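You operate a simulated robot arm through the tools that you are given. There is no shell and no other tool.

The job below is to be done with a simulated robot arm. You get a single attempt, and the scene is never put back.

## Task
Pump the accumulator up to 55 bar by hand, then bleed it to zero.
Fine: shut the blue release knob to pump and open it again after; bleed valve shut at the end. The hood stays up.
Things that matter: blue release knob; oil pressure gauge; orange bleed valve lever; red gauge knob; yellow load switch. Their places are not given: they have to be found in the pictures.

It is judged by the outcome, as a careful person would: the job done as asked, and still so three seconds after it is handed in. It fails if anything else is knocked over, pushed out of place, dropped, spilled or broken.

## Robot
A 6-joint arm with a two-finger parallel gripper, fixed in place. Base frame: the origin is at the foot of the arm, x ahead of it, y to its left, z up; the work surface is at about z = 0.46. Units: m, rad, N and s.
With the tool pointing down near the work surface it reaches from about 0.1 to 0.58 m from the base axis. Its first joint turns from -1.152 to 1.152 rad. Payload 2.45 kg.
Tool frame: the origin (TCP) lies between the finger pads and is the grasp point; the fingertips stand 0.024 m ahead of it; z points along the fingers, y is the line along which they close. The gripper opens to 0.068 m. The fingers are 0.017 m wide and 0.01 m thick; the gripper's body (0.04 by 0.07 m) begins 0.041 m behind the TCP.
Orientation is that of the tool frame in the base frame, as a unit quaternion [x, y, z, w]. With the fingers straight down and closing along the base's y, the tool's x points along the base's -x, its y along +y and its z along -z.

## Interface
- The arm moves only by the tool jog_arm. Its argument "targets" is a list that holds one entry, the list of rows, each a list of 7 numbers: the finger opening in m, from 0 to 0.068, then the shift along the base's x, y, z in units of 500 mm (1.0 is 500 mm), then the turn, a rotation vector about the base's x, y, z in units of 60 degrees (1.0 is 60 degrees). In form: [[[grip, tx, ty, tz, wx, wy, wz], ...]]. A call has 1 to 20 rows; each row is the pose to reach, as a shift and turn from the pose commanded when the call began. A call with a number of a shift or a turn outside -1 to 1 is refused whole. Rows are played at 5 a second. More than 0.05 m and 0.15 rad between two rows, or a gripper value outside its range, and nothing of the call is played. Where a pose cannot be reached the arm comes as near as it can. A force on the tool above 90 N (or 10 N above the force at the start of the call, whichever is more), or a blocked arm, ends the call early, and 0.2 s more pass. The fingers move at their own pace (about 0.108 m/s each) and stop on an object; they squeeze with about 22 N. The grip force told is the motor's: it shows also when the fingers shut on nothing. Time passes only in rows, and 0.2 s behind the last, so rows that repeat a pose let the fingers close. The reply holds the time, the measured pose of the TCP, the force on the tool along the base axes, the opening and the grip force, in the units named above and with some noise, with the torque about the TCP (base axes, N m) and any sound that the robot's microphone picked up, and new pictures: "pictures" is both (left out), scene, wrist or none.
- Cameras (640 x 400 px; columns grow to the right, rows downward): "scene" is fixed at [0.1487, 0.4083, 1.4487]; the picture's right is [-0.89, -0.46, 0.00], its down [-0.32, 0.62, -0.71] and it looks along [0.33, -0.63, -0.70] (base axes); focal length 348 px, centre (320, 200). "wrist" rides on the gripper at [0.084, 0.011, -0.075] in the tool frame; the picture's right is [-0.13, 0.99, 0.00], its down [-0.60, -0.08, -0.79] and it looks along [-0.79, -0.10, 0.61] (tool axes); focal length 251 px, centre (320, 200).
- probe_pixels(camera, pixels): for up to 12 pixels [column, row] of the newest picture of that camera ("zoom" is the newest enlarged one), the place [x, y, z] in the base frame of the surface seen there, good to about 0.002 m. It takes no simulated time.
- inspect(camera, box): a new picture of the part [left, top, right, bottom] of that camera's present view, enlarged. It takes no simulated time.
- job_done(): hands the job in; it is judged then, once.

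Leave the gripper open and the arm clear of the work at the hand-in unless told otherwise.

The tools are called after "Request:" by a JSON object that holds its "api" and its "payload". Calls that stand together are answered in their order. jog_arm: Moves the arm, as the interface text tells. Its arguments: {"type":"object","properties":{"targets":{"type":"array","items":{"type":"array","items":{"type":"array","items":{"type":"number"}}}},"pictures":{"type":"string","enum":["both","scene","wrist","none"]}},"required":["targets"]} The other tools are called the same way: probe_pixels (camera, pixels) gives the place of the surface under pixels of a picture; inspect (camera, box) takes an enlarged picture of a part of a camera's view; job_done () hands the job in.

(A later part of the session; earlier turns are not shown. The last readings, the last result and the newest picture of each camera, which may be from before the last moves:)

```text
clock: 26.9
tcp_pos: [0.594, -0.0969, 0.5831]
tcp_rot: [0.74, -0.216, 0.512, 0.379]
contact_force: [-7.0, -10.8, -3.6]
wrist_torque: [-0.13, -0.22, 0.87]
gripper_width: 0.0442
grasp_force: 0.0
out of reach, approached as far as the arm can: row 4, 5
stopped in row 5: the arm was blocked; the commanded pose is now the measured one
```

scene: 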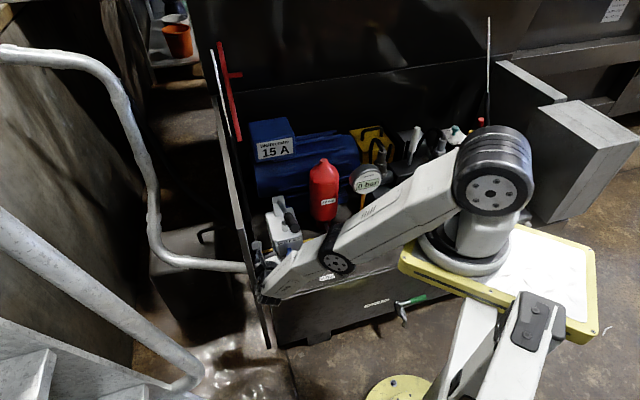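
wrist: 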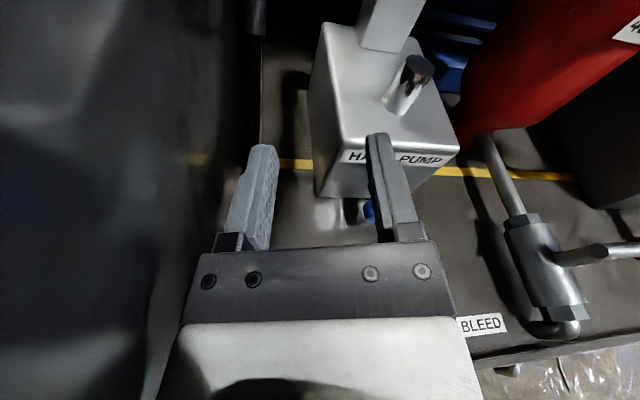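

The solver drifted: the arm was blocked at (0.594,-0.097,0.583), with the camera housing touching the side panel at left (sideways force about 13 N). I'll look closely before moving off.

Request:
{"api": "inspect", "payload": {"camera": "scene", "box": [220, 180, 380, 310]}}

Request:
{"api": "probe_pixels", "payload": {"camera": "scene", "pixels": [[336, 262], [310, 270], [285, 280], [268, 268], [258, 262], [256, 245], [292, 218], [272, 292], [355, 225], [420, 190], [490, 195], [295, 246]]}}

```text
3.08 times, centred on (300, 245) of scene
```

zoom: 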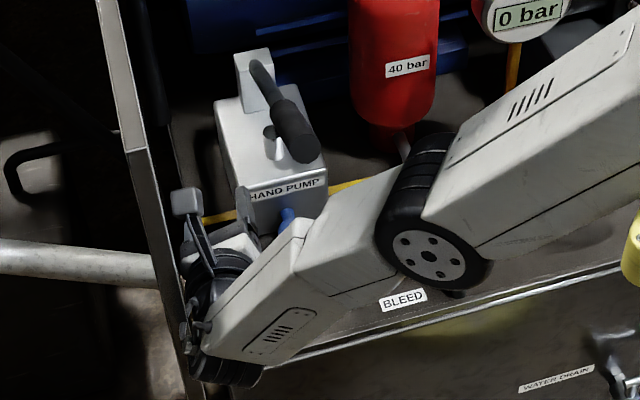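

```text
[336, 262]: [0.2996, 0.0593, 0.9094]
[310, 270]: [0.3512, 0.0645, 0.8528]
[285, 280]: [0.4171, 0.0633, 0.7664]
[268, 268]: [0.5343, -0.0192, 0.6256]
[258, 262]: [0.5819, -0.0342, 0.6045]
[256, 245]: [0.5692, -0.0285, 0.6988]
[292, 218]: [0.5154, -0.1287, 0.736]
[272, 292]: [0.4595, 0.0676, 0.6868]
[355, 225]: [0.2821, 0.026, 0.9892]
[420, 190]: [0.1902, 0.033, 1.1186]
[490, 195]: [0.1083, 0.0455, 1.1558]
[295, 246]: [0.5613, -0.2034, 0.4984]
```

The handle hasn't moved. I'll back straight out, away from the panel and pump, in small steps without rotating.

Request:
{"api": "jog_arm", "payload": {"targets": [[[0.044, -0.025, 0.0, 0, 0, 0, 0], [0.044, -0.049, 0.007, 0, 0, 0, 0], [0.044, -0.081, 0.017, 0, 0, 0, 0], [0.044, -0.113, 0.028, 0, 0, 0, 0], [0.044, -0.155, 0.042, 0, 0, 0, 0]]]}}

```text
clock: 28.1
tcp_pos: [0.5123, -0.0747, 0.5813]
tcp_rot: [0.743, -0.212, 0.511, 0.378]
contact_force: [0.3, -0.2, -0.5]
wrist_torque: [-0.02, 0.01, 0.02]
gripper_width: 0.0443
grasp_force: 0.1
```

scene: 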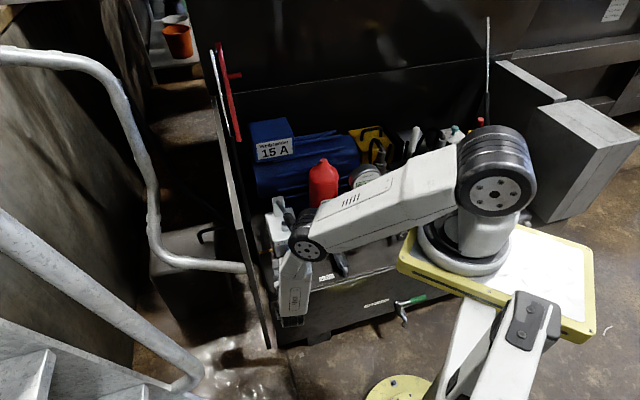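
wrist: 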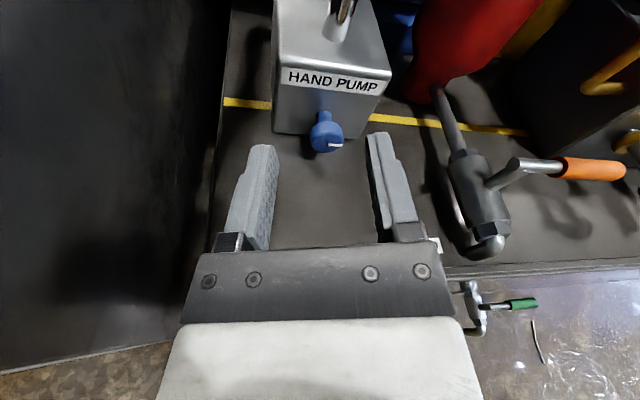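

Free again, zero force; the knob is clear at wrist (323,130). I'll roll the tool back level (camera straight up, tool 10° down) and move in front of the knob in small pieces, watching for reach warnings.

Request:
{"api": "jog_arm", "payload": {"targets": [[[0.046, 0.0015, -0.027, -0.042, 0.052, -0.066, 0.015], [0.046, 0.003, -0.053, -0.083, 0.104, -0.133, 0.03]]], "pictures": "none"}}

```text
clock: 28.7
tcp_pos: [0.5273, -0.1002, 0.5483]
tcp_rot: [0.721, -0.259, 0.562, 0.31]
contact_force: [0.0, 0.6, -0.6]
wrist_torque: [-0.01, 0.03, 0.0]
gripper_width: 0.0461
grasp_force: 0.1
```

No warning. I'll continue the rest of the way and look.

Request:
{"api": "jog_arm", "payload": {"targets": [[[0.046, -0.012, -0.027, -0.05, 0.052, -0.066, 0.015], [0.046, -0.024, -0.053, -0.1, 0.09, -0.11, 0.03], [0.046, -0.024, -0.053, -0.1, 0.09, -0.11, 0.03]]]}}

```text
clock: 29.2
tcp_pos: [0.6301, -0.1173, 0.6191]
tcp_rot: [0.656, -0.311, 0.64, 0.251]
contact_force: [-11.3, -13.7, -8.8]
wrist_torque: [-1.0, -0.14, 1.33]
gripper_width: 0.0459
grasp_force: 0.0
out of reach, approached as far as the arm can: row 1, 2
stopped in row 2: the arm was blocked; the commanded pose is now the measured one
```

scene: 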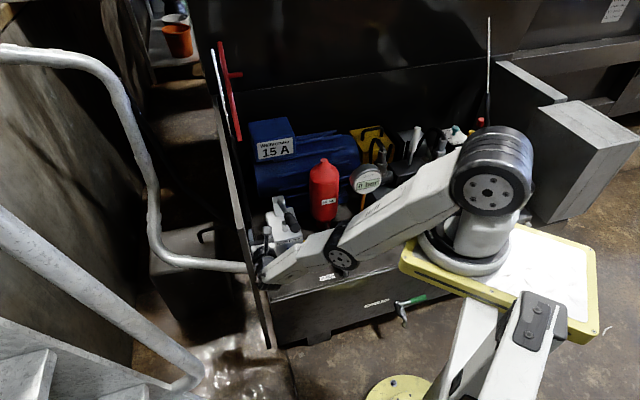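
wrist: 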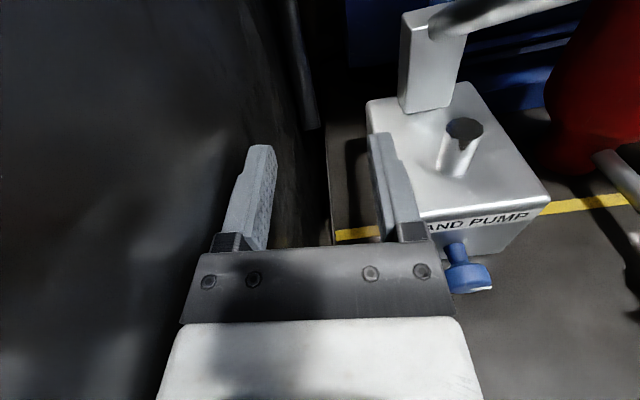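

Same drift, again touching the panel. The pattern fits a forearm-roll limit when the tool points too far "forward" while reaching in. I'll back straight out, then come in with the tool yawed more to the right (about -62°), which needs less of that joint.

Request:
{"api": "jog_arm", "payload": {"targets": [[[0.046, -0.05, 0.0, 0.0, 0, 0, 0], [0.046, -0.11, 0.02, -0.01, 0, 0, 0], [0.046, -0.17, 0.05, -0.03, 0, 0, 0], [0.046, -0.236, 0.084, -0.05, 0, 0, 0], [0.046, -0.236, 0.084, -0.05, 0, 0, 0]]]}}

```text
clock: 29.6
tcp_pos: [0.6341, -0.1233, 0.6242]
tcp_rot: [0.65, -0.319, 0.639, 0.259]
contact_force: [-9.7, -15.9, -9.8]
wrist_torque: [-1.02, -0.18, 1.25]
gripper_width: 0.046
grasp_force: 0.1
out of reach, approached as far as the arm can: row 1, 2
stopped in row 2: the force on the tool passed its limit at 129 N (the readings are from after the stop); the commanded pose is now the measured one
```

scene: 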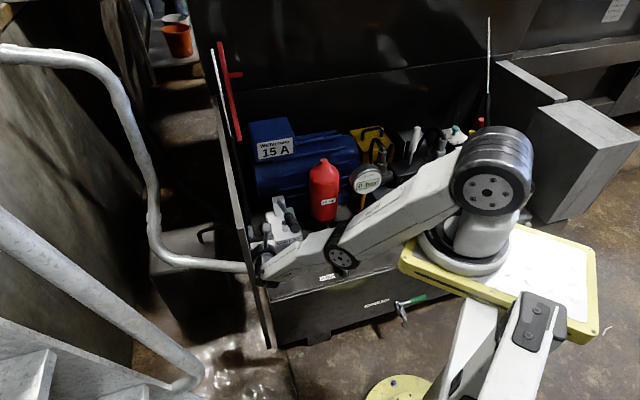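
wrist: 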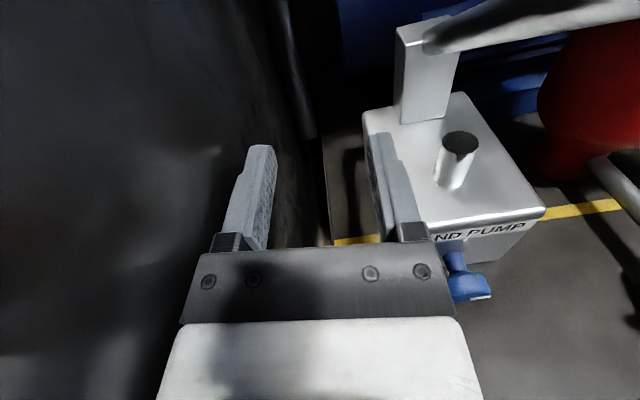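

That pressed harder (129 N peak), so repeating is no good: the orientation itself is out of range here. I'll step toward the last good pose, pitching the tool down and yawing right as I back out.

Request:
{"api": "jog_arm", "payload": {"targets": [[[0.046, -0.05, 0.015, -0.01, -0.045, 0.11, -0.04], [0.046, -0.11, 0.04, -0.03, -0.085, 0.22, -0.08], [0.046, -0.18, 0.07, -0.06, -0.125, 0.32, -0.12], [0.046, -0.244, 0.098, -0.086, -0.156, 0.401, -0.15]]]}}

```text
clock: 30.6
tcp_pos: [0.5096, -0.0689, 0.5837]
tcp_rot: [0.72, -0.254, 0.494, 0.416]
contact_force: [-0.2, 1.0, 0.0]
wrist_torque: [0.02, -0.03, 0.02]
gripper_width: 0.0461
grasp_force: 0.1
out of reach, approached as far as the arm can: row 1
```

scene: 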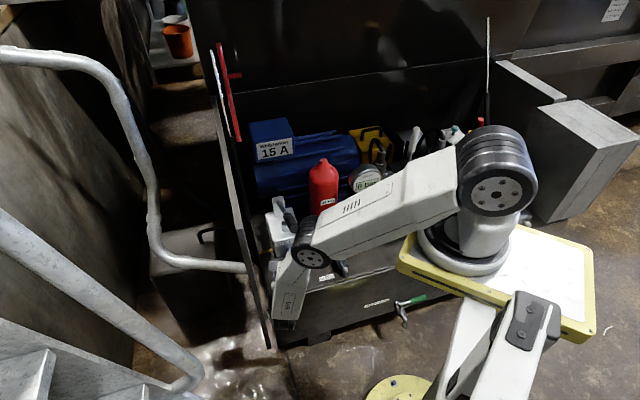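
wrist: 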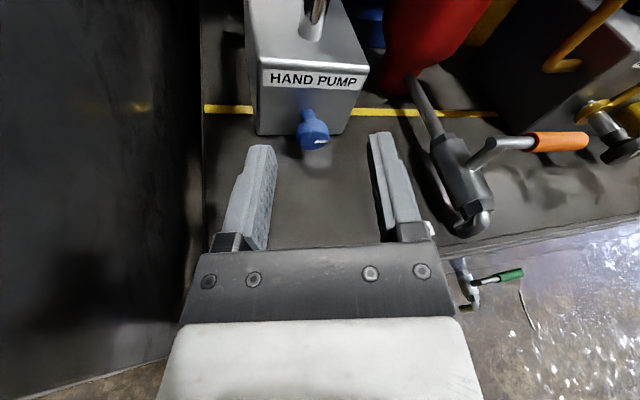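

Recovered and free; the tool now points az -60°, 10° down. I'll move to a pre-grasp 55 mm short of the knob, keeping this orientation.

Request:
{"api": "jog_arm", "payload": {"targets": [[[0.046, 0.01, -0.03, -0.05, 0, 0, 0], [0.046, 0.02, -0.06, -0.1, 0, 0, 0]]], "pictures": "none"}}

```text
clock: 31.3
tcp_pos: [0.5701, -0.0897, 0.5869]
tcp_rot: [0.709, -0.271, 0.497, 0.421]
contact_force: [-0.5, 0.2, -0.5]
wrist_torque: [-0.03, -0.01, 0.0]
gripper_width: 0.0461
grasp_force: 0.0
out of reach, approached as far as the arm can: row 2
stopped in row 2: the arm was blocked; the commanded pose is now the measured one
```

Another drift, and the arm reports it was blocked with no force at the tool. I'll look before doing anything else.

Request:
{"api": "inspect", "payload": {"camera": "scene", "box": [220, 120, 560, 330]}}

Request:
{"api": "inspect", "payload": {"camera": "wrist", "box": [0, 0, 640, 400]}}

Request:
{"api": "inspect", "payload": {"camera": "scene", "box": [235, 190, 345, 310]}}

```text
1.88 times, centred on (390, 225) of scene
```

zoom: 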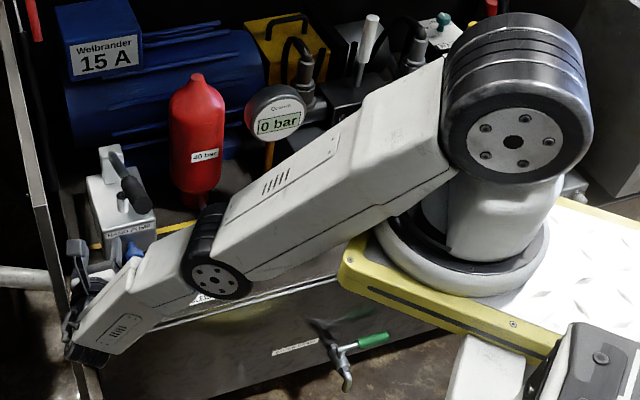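

```text
1.00 times, centred on (320, 200) of wrist (not enlarged: the box is as wide or as high as the picture)
```

zoom: 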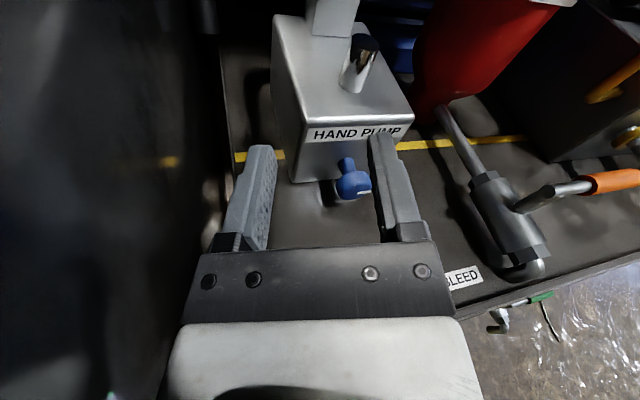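

```text
3.33 times, centred on (290, 250) of scene
```

zoom: 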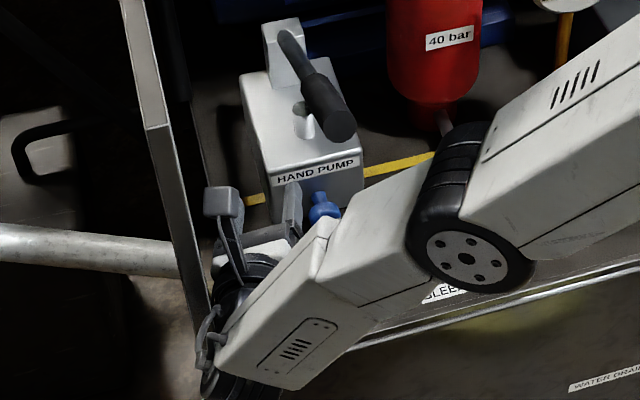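

I'm changing the approach. The knob can instead be pinched across its rim from the upper right, with the tool leaning about 20–55° in the plane of the knob's face. That suits the normal wrist posture and stays clear of the handle. First I'll back out the way I came.

Request:
{"api": "jog_arm", "payload": {"targets": [[[0.046, -0.06, 0.02, 0.0, 0, 0, 0], [0.046, -0.12, 0.042, 0.0, 0, 0, 0]]]}}

```text
clock: 31.9
tcp_pos: [0.5069, -0.0697, 0.5897]
tcp_rot: [0.707, -0.273, 0.501, 0.418]
contact_force: [-0.4, -0.1, 0.2]
wrist_torque: [0.02, 0.0, -0.03]
gripper_width: 0.0458
grasp_force: 0.1
```

scene: 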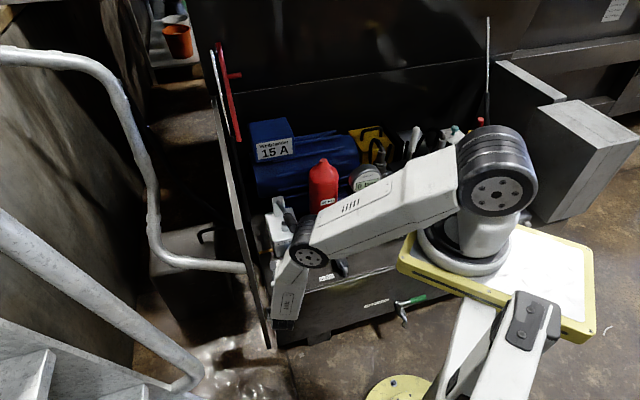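
wrist: 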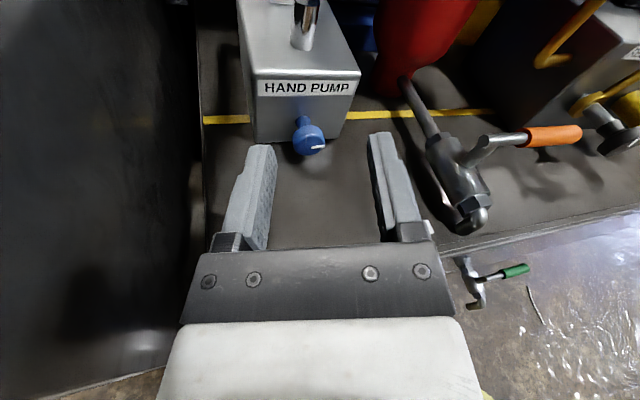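

Clear. I'll return to the earlier standoff pose, then rise.

Request:
{"api": "jog_arm", "payload": {"targets": [[[0.046, -0.037, 0.013, 0.005, 0.08, -0.04, 0.045], [0.046, -0.073, 0.026, 0.01, 0.16, -0.08, 0.09], [0.046, -0.11, 0.039, 0.015, 0.24, -0.12, 0.135], [0.046, -0.146, 0.052, 0.02, 0.318, -0.161, 0.18], [0.046, -0.146, 0.052, 0.1, 0.318, -0.161, 0.18], [0.046, -0.146, 0.052, 0.2, 0.318, -0.161, 0.18], [0.046, -0.146, 0.052, 0.3, 0.318, -0.161, 0.18], [0.046, -0.146, 0.052, 0.3, 0.318, -0.161, 0.18]]], "pictures": "scene"}}

```text
clock: 33.7
tcp_pos: [0.4362, -0.0452, 0.7386]
tcp_rot: [0.744, -0.319, 0.544, 0.222]
contact_force: [-0.6, -0.5, -0.3]
wrist_torque: [-0.04, -0.01, -0.02]
gripper_width: 0.0462
grasp_force: 0.1
```

scene: 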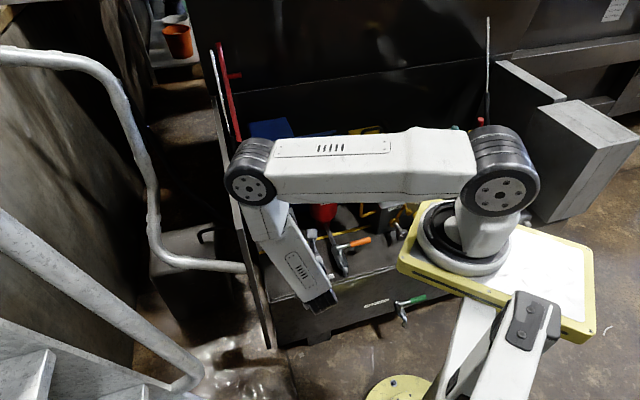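

Now rise to about (0.51,-0.07,0.96) and swing the tool back around to the normal wrist posture (reverse of before).

Request:
{"api": "jog_arm", "payload": {"targets": [[[0.046, 0.025, -0.007, 0.075, 0, 0, 0], [0.046, 0.05, -0.015, 0.15, 0, 0, 0], [0.046, 0.075, -0.022, 0.225, 0, 0, 0], [0.046, 0.1, -0.029, 0.3, 0, 0, 0], [0.046, 0.125, -0.037, 0.375, 0, 0, 0], [0.046, 0.15, -0.044, 0.45, 0, 0, 0], [0.046, 0.15, -0.044, 0.45, 0, 0, 0]]], "pictures": "none"}}

Request:
{"api": "jog_arm", "payload": {"targets": [[[0.046, -0.036, -0.027, 0.017, 0, 0, -0.125], [0.046, -0.072, -0.053, 0.035, 0, 0, -0.25], [0.046, -0.108, -0.08, 0.052, 0, 0, -0.375], [0.046, -0.145, -0.107, 0.07, 0, 0, -0.5], [0.046, -0.18, -0.133, 0.087, 0, 0, -0.625], [0.046, -0.217, -0.16, 0.105, 0, 0, -0.75], [0.046, -0.254, -0.187, 0.122, 0, 0, -0.875], [0.046, -0.29, -0.213, 0.14, 0, 0, -1.0], [0.046, -0.29, -0.213, 0.14, 0, 0, -1.0]]], "pictures": "scene"}}

```text
clock: 35.3
tcp_pos: [0.5087, -0.0672, 0.9667]
tcp_rot: [0.744, -0.318, 0.544, 0.223]
contact_force: [0.9, 0.3, 0.2]
wrist_torque: [0.01, -0.02, -0.01]
gripper_width: 0.0463
grasp_force: 0.0
```

```text
clock: 37.3
tcp_pos: [0.3643, -0.172, 1.036]
tcp_rot: [-0.484, 0.648, -0.359, -0.465]
contact_force: [0.3, 0.9, 0.7]
wrist_torque: [0.0, 0.01, -0.01]
gripper_width: 0.0462
grasp_force: 0.0
```

scene: 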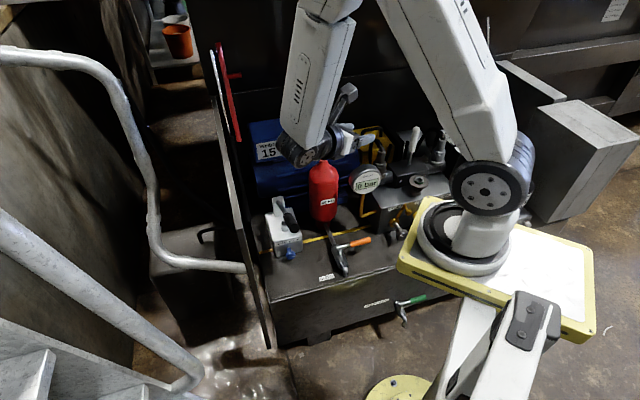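

Working as expected. Next: tilt down 37°, then yaw back.

Request:
{"api": "jog_arm", "payload": {"targets": [[[0.046, 0.008, 0.026, -0.033, 0.119, -0.033, 0], [0.046, 0.016, 0.051, -0.066, 0.238, -0.066, 0], [0.046, 0.024, 0.077, -0.1, 0.356, -0.099, 0], [0.046, 0.032, 0.102, -0.133, 0.475, -0.132, 0], [0.046, 0.04, 0.128, -0.166, 0.594, -0.165, 0], [0.046, 0.04, 0.128, -0.166, 0.594, -0.165, 0]]], "pictures": "none"}}

Request:
{"api": "jog_arm", "payload": {"targets": [[[0.046, 0.003, -0.02, 0.008, 0, 0, -0.125], [0.046, 0.006, -0.04, 0.015, 0, 0, -0.25], [0.046, 0.01, -0.06, 0.022, 0, 0, -0.375], [0.046, 0.013, -0.08, 0.03, 0, 0, -0.5], [0.046, 0.016, -0.1, 0.038, 0, 0, -0.625], [0.046, 0.02, -0.12, 0.045, 0, 0, -0.75], [0.046, 0.023, -0.14, 0.052, 0, 0, -0.875], [0.046, 0.026, -0.16, 0.06, 0, 0, -1.0], [0.046, 0.026, -0.16, 0.06, 0, 0, -1.0]]], "pictures": "none"}}

Request:
{"api": "jog_arm", "payload": {"targets": [[[0.046, 0, 0.02, 0, 0, 0, -0.125], [0.046, 0, 0.04, 0, 0, 0, -0.25], [0.046, 0, 0.06, 0, 0, 0, -0.375], [0.046, 0, 0.08, 0, 0, 0, -0.5], [0.046, 0, 0.1, 0, 0, 0, -0.625], [0.046, 0, 0.1, 0, 0, 0, -0.733], [0.046, 0, 0.1, 0, 0, 0, -0.733]]], "pictures": "scene"}}

```text
clock: 38.7
tcp_pos: [0.3857, -0.108, 0.9525]
tcp_rot: [-0.572, 0.764, -0.184, -0.236]
contact_force: [-0.4, 0.4, 0.3]
wrist_torque: [0.02, 0.03, -0.01]
gripper_width: 0.0459
grasp_force: 0.1
```

```text
clock: 40.7
tcp_pos: [0.3962, -0.1894, 0.983]
tcp_rot: [-0.112, 0.947, -0.041, -0.298]
contact_force: [0.3, 0.2, -0.1]
wrist_torque: [-0.02, 0.03, -0.01]
gripper_width: 0.0462
grasp_force: 0.0
```

```text
clock: 42.3
tcp_pos: [0.3979, -0.1382, 0.982]
tcp_rot: [0.25, 0.92, 0.074, -0.292]
contact_force: [0.0, 0.2, -0.2]
wrist_torque: [0.0, -0.03, -0.04]
gripper_width: 0.046
grasp_force: 0.1
```

scene: 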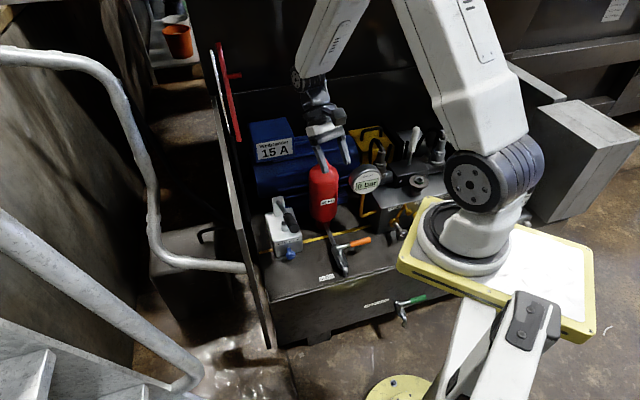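

Back in the normal wrist posture, tilted backward. Now I'll rotate to the new approach orientation: tool x along the pump's front normal, leaning 30° from vertical (coming from the upper right of the knob). I'm moving to above (0.45,-0.17,0.85).

Request:
{"api": "jog_arm", "payload": {"targets": [[[0.046, 0.016, -0.009, -0.038, 0.006, -0.108, -0.055], [0.046, 0.031, -0.018, -0.075, 0.012, -0.217, -0.109], [0.046, 0.047, -0.027, -0.113, 0.018, -0.325, -0.164], [0.046, 0.062, -0.037, -0.151, 0.024, -0.434, -0.219], [0.046, 0.078, -0.046, -0.189, 0.03, -0.542, -0.274], [0.046, 0.093, -0.055, -0.226, 0.036, -0.651, -0.328], [0.046, 0.109, -0.064, -0.264, 0.042, -0.759, -0.383], [0.046, 0.109, -0.064, -0.264, 0.042, -0.759, -0.383]]]}}

```text
clock: 44.1
tcp_pos: [0.4524, -0.1711, 0.8502]
tcp_rot: [0.37, 0.892, 0.238, 0.101]
contact_force: [-0.1, -0.1, 0.0]
wrist_torque: [0.0, 0.02, 0.02]
gripper_width: 0.0459
grasp_force: 0.0
```

scene: 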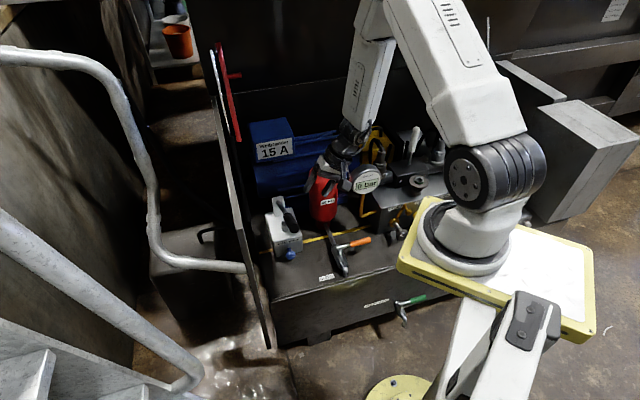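
wrist: 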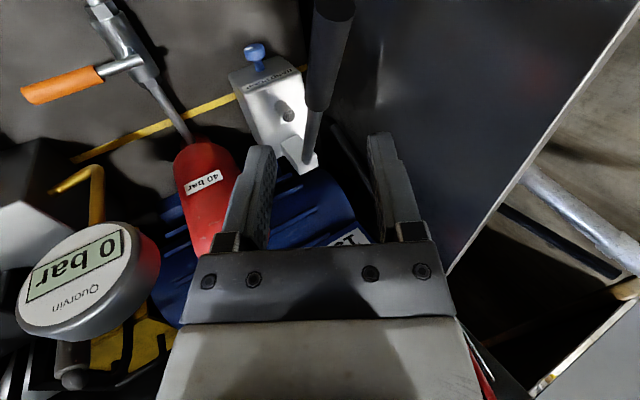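

Exactly reached, with no warning. Next I'll go straight down right of the handle to z=0.62, then in toward (0.477,-0.145,0.58).

Request:
{"api": "jog_arm", "payload": {"targets": [[[0.046, 0, 0, -0.09, 0, 0, 0], [0.046, 0, 0, -0.18, 0, 0, 0], [0.046, 0, 0, -0.27, 0, 0, 0], [0.046, 0, 0, -0.36, 0, 0, 0], [0.046, 0, 0, -0.46, 0, 0, 0], [0.046, 0.049, 0.052, -0.54, 0, 0, 0], [0.046, 0.049, 0.052, -0.54, 0, 0, 0]]]}}

```text
refused: row 6 steps farther than a row can; nothing moved
```

One step was too long, so I'll split it.

Request:
{"api": "jog_arm", "payload": {"targets": [[[0.046, 0, 0, -0.09, 0, 0, 0], [0.046, 0, 0, -0.18, 0, 0, 0], [0.046, 0, 0, -0.27, 0, 0, 0], [0.046, 0, 0, -0.36, 0, 0, 0], [0.046, 0, 0, -0.44, 0, 0, 0], [0.046, 0.025, 0.026, -0.49, 0, 0, 0], [0.046, 0.049, 0.052, -0.54, 0, 0, 0], [0.046, 0.049, 0.052, -0.54, 0, 0, 0]]]}}

```text
clock: 45.9
tcp_pos: [0.4784, -0.1436, 0.5786]
tcp_rot: [0.369, 0.892, 0.24, 0.1]
contact_force: [0.5, -0.6, 0.0]
wrist_torque: [-0.02, -0.01, -0.02]
gripper_width: 0.046
grasp_force: 0.0
```

scene: 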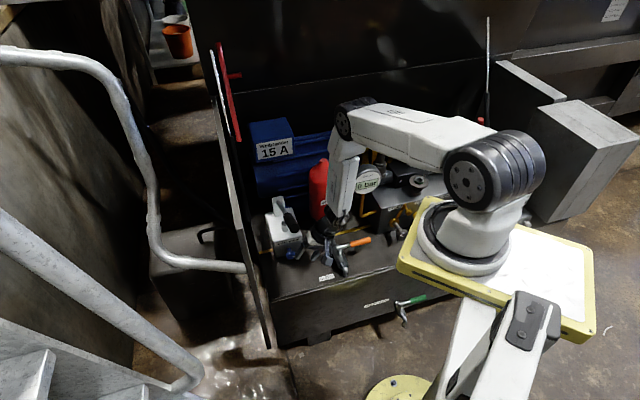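
wrist: 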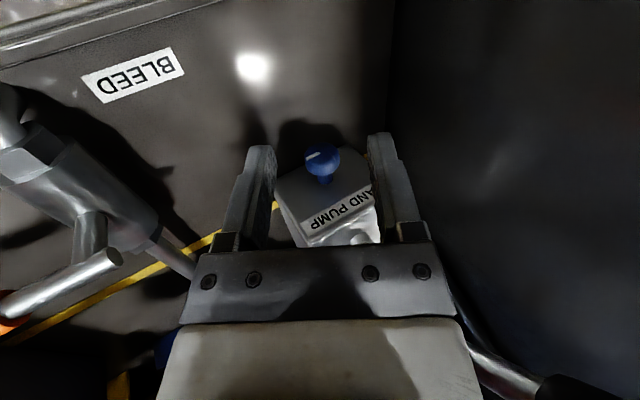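

The knob sits between the fingers in the wrist view at (322,160). I'll refine its location from this angle.

Request:
{"api": "probe_pixels", "payload": {"camera": "wrist", "pixels": [[322, 160], [307, 160], [338, 160], [322, 147], [322, 170], [325, 178], [312, 150], [332, 150]]}}

Request:
{"api": "inspect", "payload": {"camera": "wrist", "box": [270, 120, 390, 200]}}

```text
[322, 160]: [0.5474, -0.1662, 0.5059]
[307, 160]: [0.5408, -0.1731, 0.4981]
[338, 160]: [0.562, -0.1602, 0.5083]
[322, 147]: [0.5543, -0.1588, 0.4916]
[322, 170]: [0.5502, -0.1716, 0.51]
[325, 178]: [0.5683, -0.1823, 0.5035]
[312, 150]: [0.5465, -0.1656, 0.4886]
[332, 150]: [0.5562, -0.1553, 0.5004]
```

```text
5.00 times, centred on (330, 160) of wrist
```

zoom: 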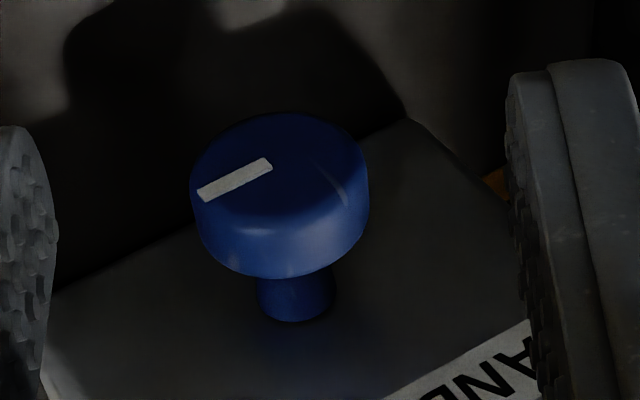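

Knob centre: u=0.273, n=-0.5115, z=0.498. I'll slide over to the approach line, then advance along the tool axis so the fingers straddle the knob rim.

Request:
{"api": "jog_arm", "payload": {"targets": [[[0.046, 0.034, -0.033, -0.013, 0, 0, 0], [0.046, 0.069, -0.066, -0.027, 0, 0, 0], [0.046, 0.103, -0.0994, -0.04, 0, 0, 0], [0.046, 0.103, -0.0994, -0.04, 0, 0, 0]]]}}

```text
clock: 46.9
tcp_pos: [0.5291, -0.1947, 0.5591]
tcp_rot: [0.37, 0.892, 0.239, 0.1]
contact_force: [-0.3, 0.1, -0.1]
wrist_torque: [-0.01, 0.01, 0.03]
gripper_width: 0.0461
grasp_force: 0.0
```

scene: 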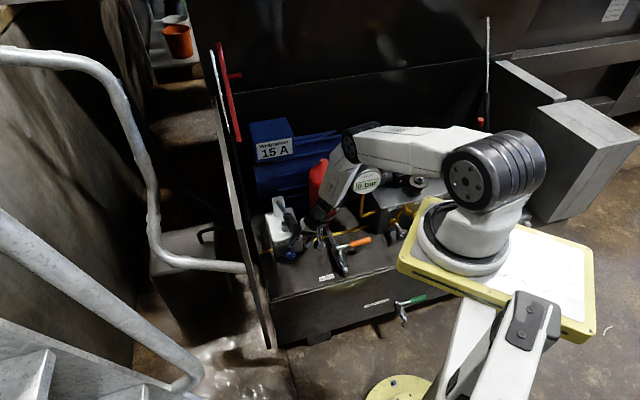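
wrist: 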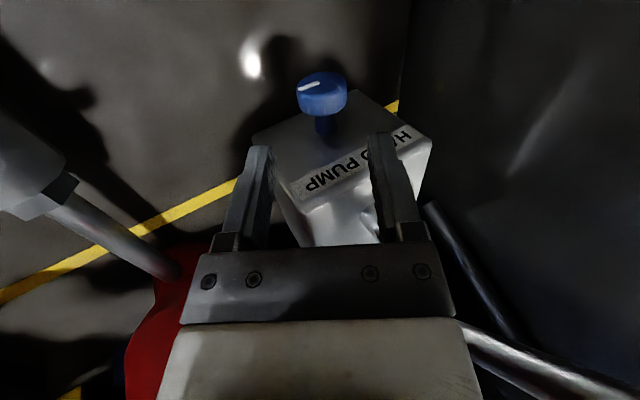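

The knob is aligned with the tool axis (offset under 1 mm), 71 mm ahead. I'll advance 61 mm along the tool axis.

Request:
{"api": "jog_arm", "payload": {"targets": [[[0.046, 0.0144, 0.0144, -0.035, 0, 0, 0], [0.046, 0.0288, 0.0288, -0.07, 0, 0, 0], [0.046, 0.0432, 0.0432, -0.1056, 0, 0, 0], [0.046, 0.0432, 0.0432, -0.1056, 0, 0, 0]]]}}

```text
clock: 47.6
tcp_pos: [0.5455, -0.1818, 0.5227]
tcp_rot: [0.371, 0.891, 0.242, 0.099]
contact_force: [-27.0, -3.1, 36.0]
wrist_torque: [-1.64, -0.8, -1.29]
gripper_width: 0.0459
grasp_force: 0.2
out of reach, approached as far as the arm can: row 3
stopped in row 3: the force on the tool passed its limit at 164 N (the readings are from after the stop); the commanded pose is now the measured one
```

scene: 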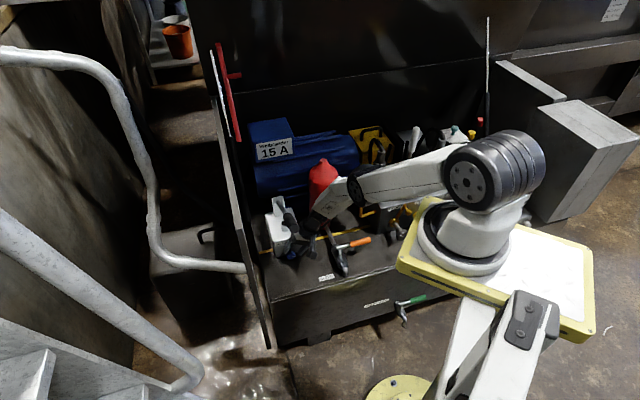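
wrist: 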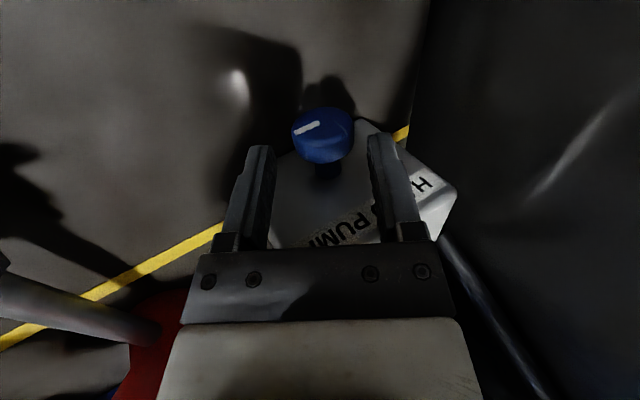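

The arm stopped on contact. Comparing every success and failure so far, they all fit a plain reach limit of about 0.73 m from shoulder to wrist. So the tool must point roughly along the line from the shoulder to the knob (azimuth about -17°, 41° from vertical). I'll back off along the tool axis first.

Request:
{"api": "jog_arm", "payload": {"targets": [[[0.046, -0.015, -0.015, 0.04, 0, 0, 0], [0.046, -0.035, -0.035, 0.08, 0, 0, 0], [0.046, -0.05, -0.05, 0.12, 0, 0, 0], [0.046, -0.05, -0.05, 0.12, 0, 0, 0]]]}}

```text
clock: 48.6
tcp_pos: [0.5202, -0.2053, 0.578]
tcp_rot: [0.37, 0.892, 0.241, 0.097]
contact_force: [0.2, -0.5, -0.2]
wrist_torque: [-0.03, -0.02, -0.02]
gripper_width: 0.046
grasp_force: 0.1
```

scene: 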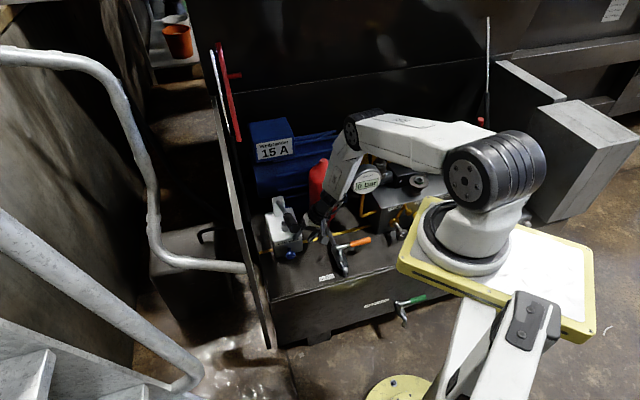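
wrist: 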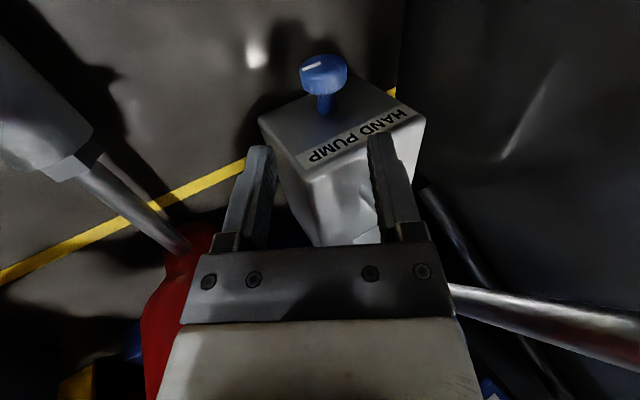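

Free again with no force. Now I'll reorient to lean 20° in the knob's plane, with the tool slightly pitched toward the pump (tool axis ≈ (0.40,0.06,-0.91)), which keeps the wrist within reach. The hold point is 80 mm back from the knob.

Request:
{"api": "jog_arm", "payload": {"targets": [[[0.046, 0.001, 0.021, 0.01, -0.09, -0.011, -0.033], [0.046, 0.003, 0.042, 0.01, -0.18, -0.022, -0.066], [0.046, 0.004, 0.063, -0.014, -0.271, -0.033, -0.098], [0.046, 0.004, 0.063, -0.014, -0.271, -0.033, -0.098]]]}}

```text
clock: 49.6
tcp_pos: [0.5216, -0.1713, 0.5726]
tcp_rot: [0.393, 0.895, 0.114, 0.176]
contact_force: [0.3, -0.1, 0.4]
wrist_torque: [0.03, 0.0, 0.0]
gripper_width: 0.0458
grasp_force: 0.0
```

scene: 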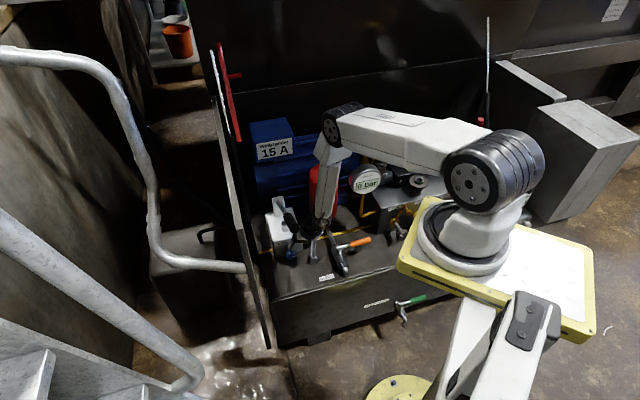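
wrist: 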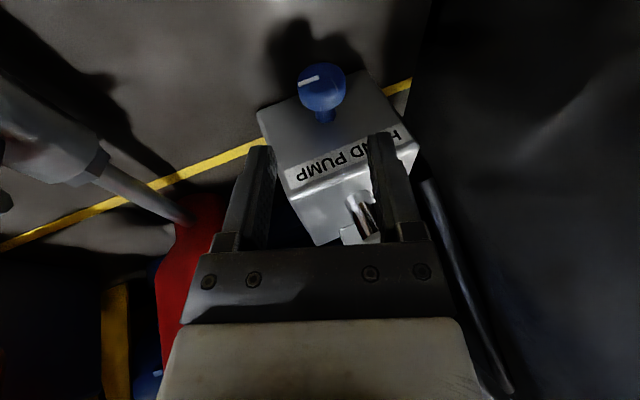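

The knob is on the tool axis within 2 mm, 81 mm ahead. I'll advance 69 mm in three steps.

Request:
{"api": "jog_arm", "payload": {"targets": [[[0.046, 0.0187, 0.001, -0.0425, 0, 0, 0], [0.046, 0.0375, 0.002, -0.085, 0, 0, 0], [0.046, 0.0562, 0.003, -0.1274, 0, 0, 0], [0.046, 0.0562, 0.003, -0.1274, 0, 0, 0]]]}}

```text
clock: 50.6
tcp_pos: [0.5501, -0.1706, 0.5087]
tcp_rot: [0.393, 0.895, 0.114, 0.176]
contact_force: [-0.2, -0.2, -0.1]
wrist_torque: [-0.02, 0.0, -0.04]
gripper_width: 0.0459
grasp_force: 0.0
```

scene: 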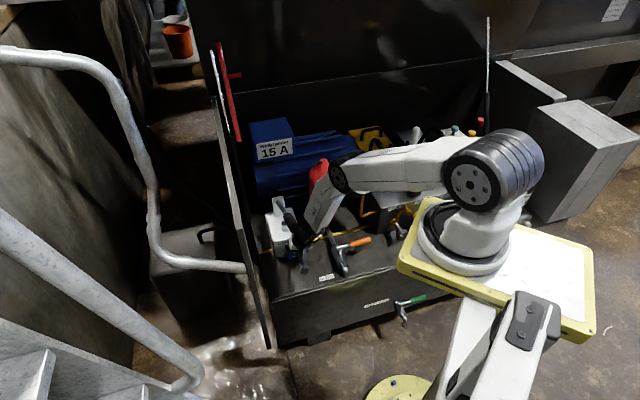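
wrist: 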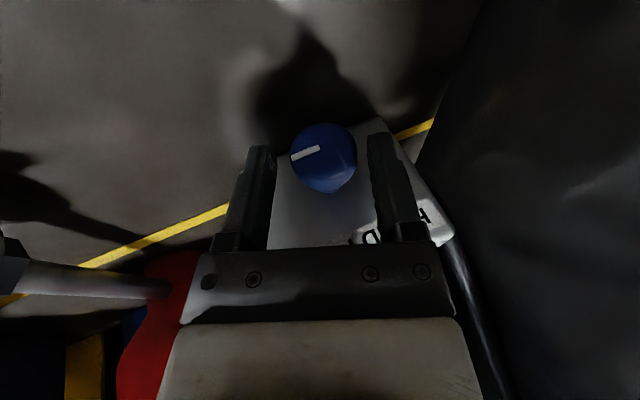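

The fingers straddle the knob. Closing them now (command 0.02).

Request:
{"api": "jog_arm", "payload": {"targets": [[[0.035, 0, 0, 0, 0, 0, 0], [0.02, 0, 0, 0, 0, 0, 0], [0.02, 0, 0, 0, 0, 0, 0]]]}}

```text
clock: 51.4
tcp_pos: [0.5504, -0.1696, 0.5103]
tcp_rot: [0.393, 0.895, 0.116, 0.177]
contact_force: [11.4, 14.7, 0.5]
wrist_torque: [0.22, -0.21, 0.19]
gripper_width: 0.0312
grasp_force: 44.4
```

scene: 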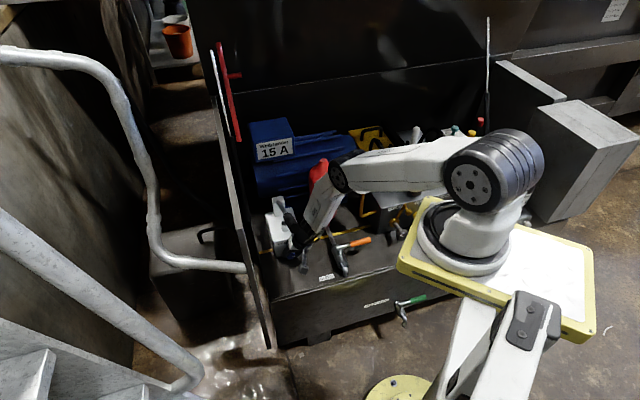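
wrist: 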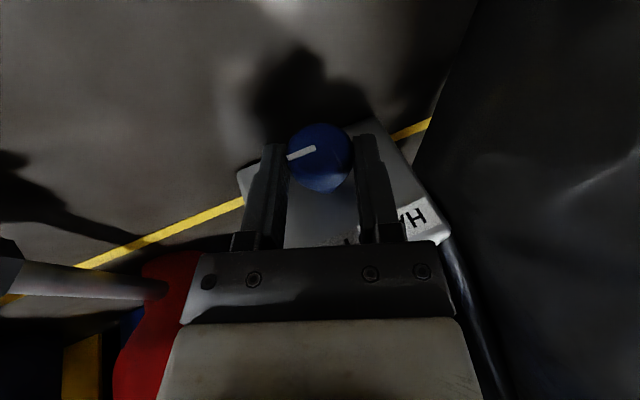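

Gripped at 31 mm (44 N motor reading). Now I'll turn clockwise (as seen facing the knob) 25° about the knob's axis, with a small extra pitch to stay in reach.

Request:
{"api": "jog_arm", "payload": {"targets": [[[0.02, -0.0015, 0.0, -0.0016, 0.049, -0.098, -0.022], [0.02, -0.003, -0.0003, -0.0032, 0.098, -0.195, -0.044], [0.02, -0.0045, -0.0005, -0.0048, 0.147, -0.293, -0.066], [0.02, -0.006, -0.0006, -0.0064, 0.1966, -0.391, -0.0877], [0.02, -0.006, -0.0006, -0.0064, 0.1966, -0.391, -0.0877]]]}}

```text
clock: 52.6
tcp_pos: [0.5472, -0.1734, 0.5048]
tcp_rot: [0.418, 0.806, 0.273, 0.318]
contact_force: [-19.2, 4.1, 5.0]
wrist_torque: [0.15, 0.51, 0.34]
gripper_width: 0.0314
grasp_force: 44.3
```

scene: 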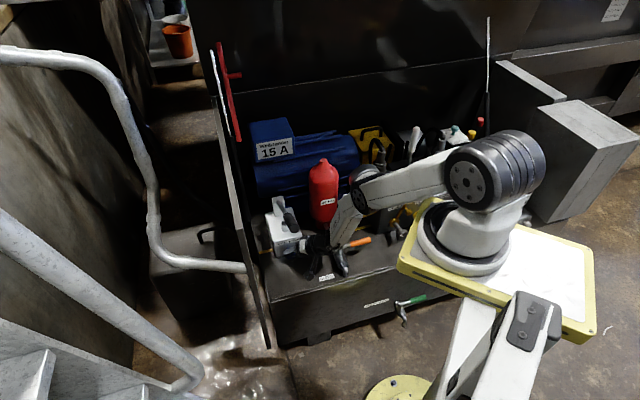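
wrist: 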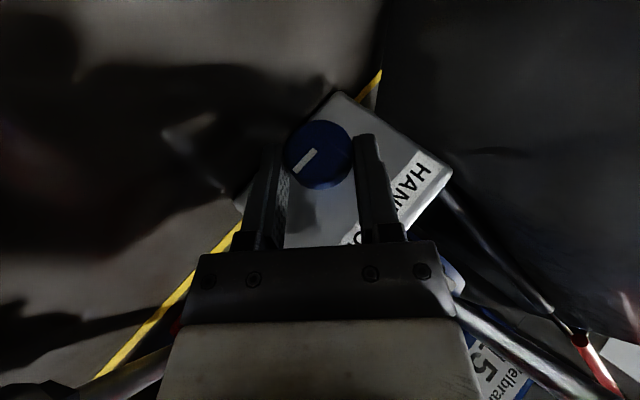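

The mark stayed parallel to the pump's label, so the knob did not turn. The fingers slipped, with about 0.25 Nm resisting. I'll rotate back counter-clockwise while still gripping, to see whether it turns that way.

Request:
{"api": "jog_arm", "payload": {"targets": [[[0.02, 0.0015, 0.0, 0.0016, -0.049, 0.098, 0.022], [0.02, 0.003, 0.0003, 0.0032, -0.098, 0.195, 0.044], [0.02, 0.0045, 0.0005, 0.0048, -0.147, 0.293, 0.066], [0.02, 0.006, 0.0006, 0.0064, -0.1966, 0.391, 0.0877], [0.02, 0.006, 0.0006, 0.0064, -0.1966, 0.391, 0.0877]]]}}

Request:
{"api": "inspect", "payload": {"camera": "wrist", "box": [220, 90, 460, 250]}}

```text
clock: 53.8
tcp_pos: [0.5516, -0.1706, 0.5094]
tcp_rot: [0.392, 0.895, 0.114, 0.178]
contact_force: [17.4, 10.3, 4.3]
wrist_torque: [-0.57, -0.95, -0.44]
gripper_width: 0.0313
grasp_force: 45.0
```

scene: 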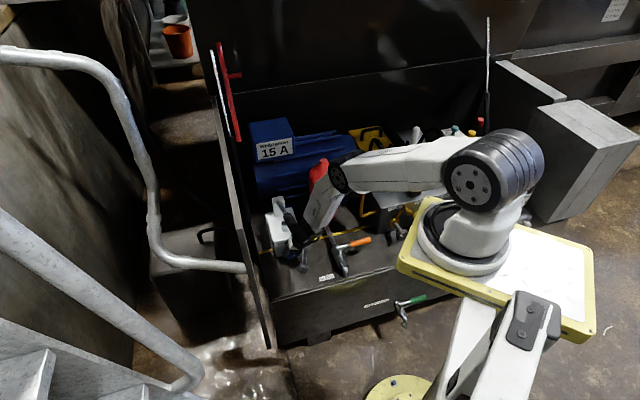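
wrist: 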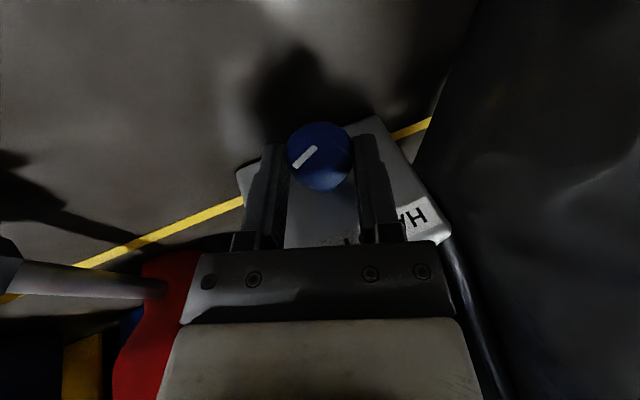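

```text
2.50 times, centred on (340, 170) of wrist
```

zoom: 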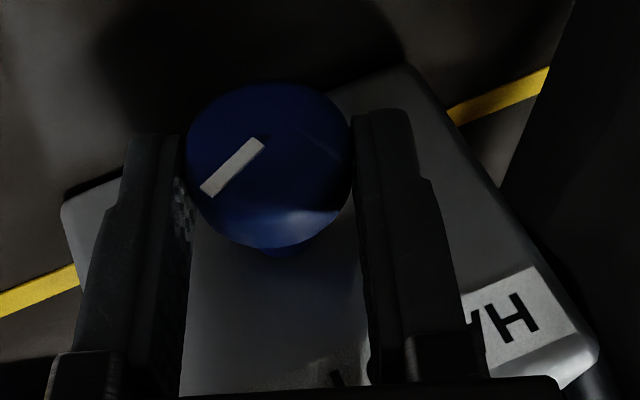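

It does turn counter-clockwise: the mark is now about 22° off the label's line. So the starting position was at its clockwise stop, and I'll keep turning counter-clockwise with repeated strokes: open slightly, swing back, close, turn.

Request:
{"api": "jog_arm", "payload": {"targets": [[[0.04, 0, 0, 0, 0, 0, 0], [0.04, 0, 0, 0, 0, 0, 0], [0.04, -0.0015, 0.0, -0.0016, 0.049, -0.098, -0.022], [0.04, -0.003, -0.0003, -0.0032, 0.098, -0.195, -0.044], [0.04, -0.0045, -0.0005, -0.0048, 0.147, -0.293, -0.066], [0.04, -0.006, -0.0006, -0.0064, 0.1966, -0.391, -0.0877], [0.04, -0.006, -0.0006, -0.0064, 0.1966, -0.391, -0.0877], [0.02, -0.006, -0.0006, -0.0064, 0.1966, -0.391, -0.0877], [0.02, -0.006, -0.0006, -0.0064, 0.1966, -0.391, -0.0877], [0.02, -0.0045, -0.0005, -0.0048, 0.147, -0.293, -0.066], [0.02, -0.003, -0.0003, -0.0032, 0.098, -0.195, -0.044], [0.02, -0.0015, 0.0, -0.0016, 0.049, -0.098, -0.022], [0.02, 0, 0, 0, 0, 0, 0], [0.02, 0, 0, 0, 0, 0, 0]]]}}

Request:
{"api": "inspect", "payload": {"camera": "wrist", "box": [220, 90, 460, 250]}}

```text
clock: 56.8
tcp_pos: [0.5505, -0.1709, 0.5087]
tcp_rot: [0.392, 0.895, 0.114, 0.178]
contact_force: [8.5, 14.4, 6.0]
wrist_torque: [-0.47, -0.85, -0.27]
gripper_width: 0.031
grasp_force: 44.2
```

scene: 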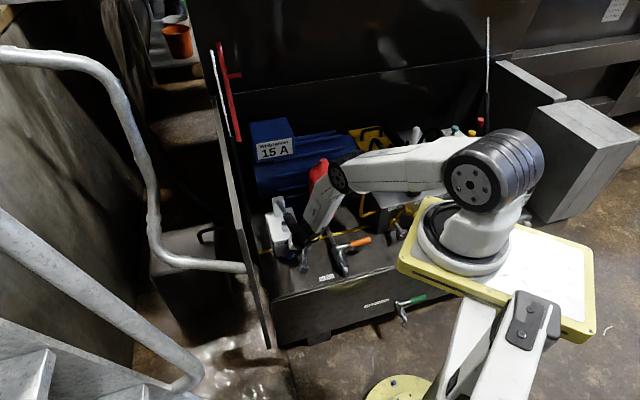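
wrist: 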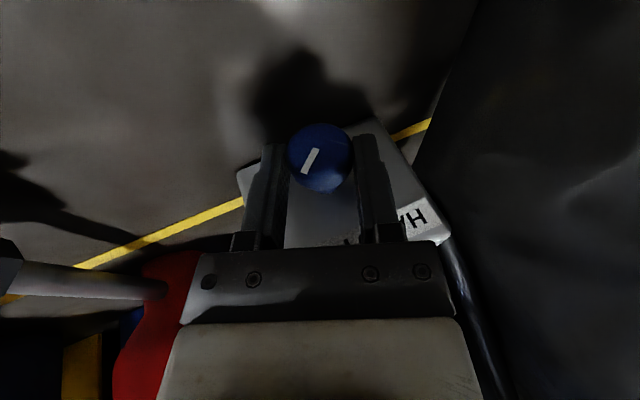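

```text
2.50 times, centred on (340, 170) of wrist
```

zoom: 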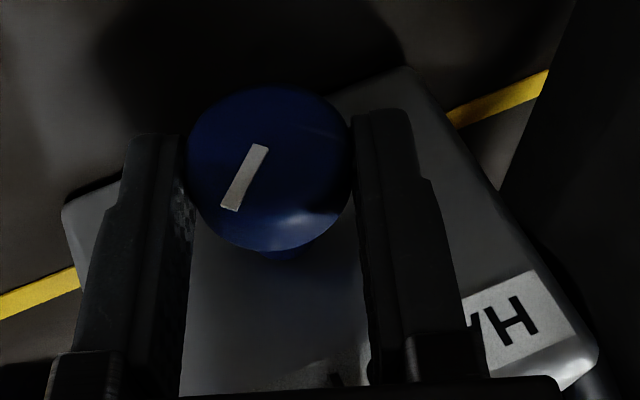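

Another ~22°. The stroke works, so I'll repeat it.

Request:
{"api": "jog_arm", "payload": {"targets": [[[0.04, 0, 0, 0, 0, 0, 0], [0.04, 0, 0, 0, 0, 0, 0], [0.04, -0.0015, 0.0, -0.0016, 0.049, -0.098, -0.022], [0.04, -0.003, -0.0003, -0.0032, 0.098, -0.195, -0.044], [0.04, -0.0045, -0.0005, -0.0048, 0.147, -0.293, -0.066], [0.04, -0.006, -0.0006, -0.0064, 0.1966, -0.391, -0.0877], [0.04, -0.006, -0.0006, -0.0064, 0.1966, -0.391, -0.0877], [0.02, -0.006, -0.0006, -0.0064, 0.1966, -0.391, -0.0877], [0.02, -0.006, -0.0006, -0.0064, 0.1966, -0.391, -0.0877], [0.02, -0.0045, -0.0005, -0.0048, 0.147, -0.293, -0.066], [0.02, -0.003, -0.0003, -0.0032, 0.098, -0.195, -0.044], [0.02, -0.0015, 0.0, -0.0016, 0.049, -0.098, -0.022], [0.02, 0, 0, 0, 0, 0, 0], [0.02, 0, 0, 0, 0, 0, 0]]], "pictures": "wrist"}}

Request:
{"api": "jog_arm", "payload": {"targets": [[[0.04, 0, 0, 0, 0, 0, 0], [0.04, 0, 0, 0, 0, 0, 0], [0.04, -0.0015, 0.0, -0.0016, 0.049, -0.098, -0.022], [0.04, -0.003, -0.0003, -0.0032, 0.098, -0.195, -0.044], [0.04, -0.0045, -0.0005, -0.0048, 0.147, -0.293, -0.066], [0.04, -0.006, -0.0006, -0.0064, 0.1966, -0.391, -0.0877], [0.04, -0.006, -0.0006, -0.0064, 0.1966, -0.391, -0.0877], [0.02, -0.006, -0.0006, -0.0064, 0.1966, -0.391, -0.0877], [0.02, -0.006, -0.0006, -0.0064, 0.1966, -0.391, -0.0877], [0.02, -0.0045, -0.0005, -0.0048, 0.147, -0.293, -0.066], [0.02, -0.003, -0.0003, -0.0032, 0.098, -0.195, -0.044], [0.02, -0.0015, 0.0, -0.0016, 0.049, -0.098, -0.022], [0.02, 0, 0, 0, 0, 0, 0], [0.02, 0, 0, 0, 0, 0, 0]]], "pictures": "wrist"}}

Request:
{"api": "inspect", "payload": {"camera": "wrist", "box": [220, 90, 460, 250]}}

```text
clock: 59.8
tcp_pos: [0.5513, -0.169, 0.51]
tcp_rot: [0.392, 0.896, 0.114, 0.176]
contact_force: [8.4, 12.6, 2.4]
wrist_torque: [-0.49, -0.78, -0.22]
gripper_width: 0.0311
grasp_force: 44.5
```

wrist: 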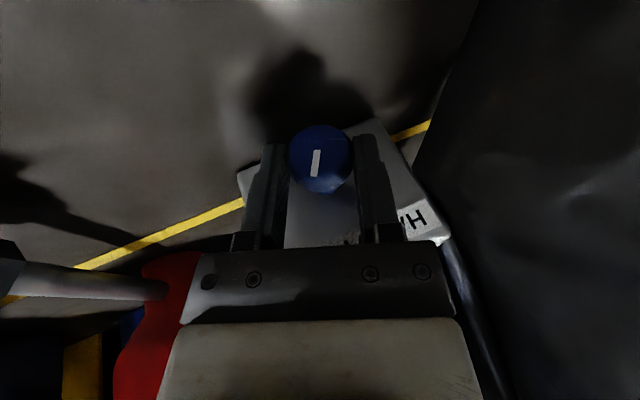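

```text
clock: 62.8
tcp_pos: [0.5515, -0.1697, 0.5094]
tcp_rot: [0.392, 0.895, 0.115, 0.176]
contact_force: [4.7, 16.3, 6.5]
wrist_torque: [-0.27, -0.64, -0.1]
gripper_width: 0.0312
grasp_force: 44.6
```

wrist: 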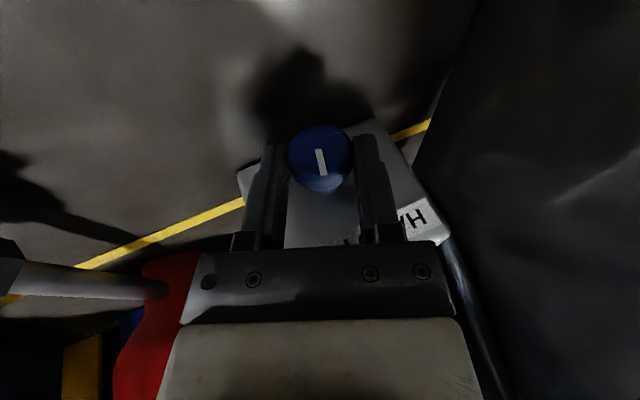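

```text
2.50 times, centred on (340, 170) of wrist
```

zoom: 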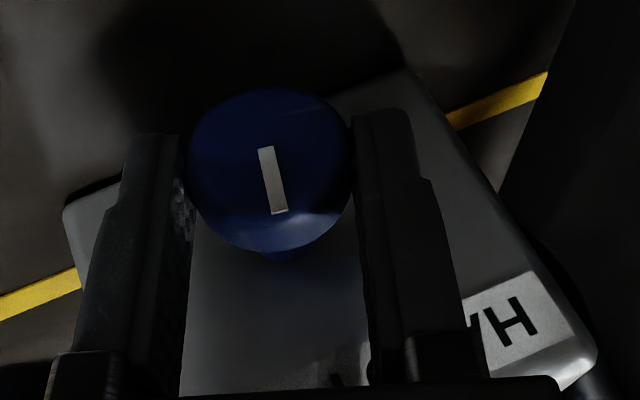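

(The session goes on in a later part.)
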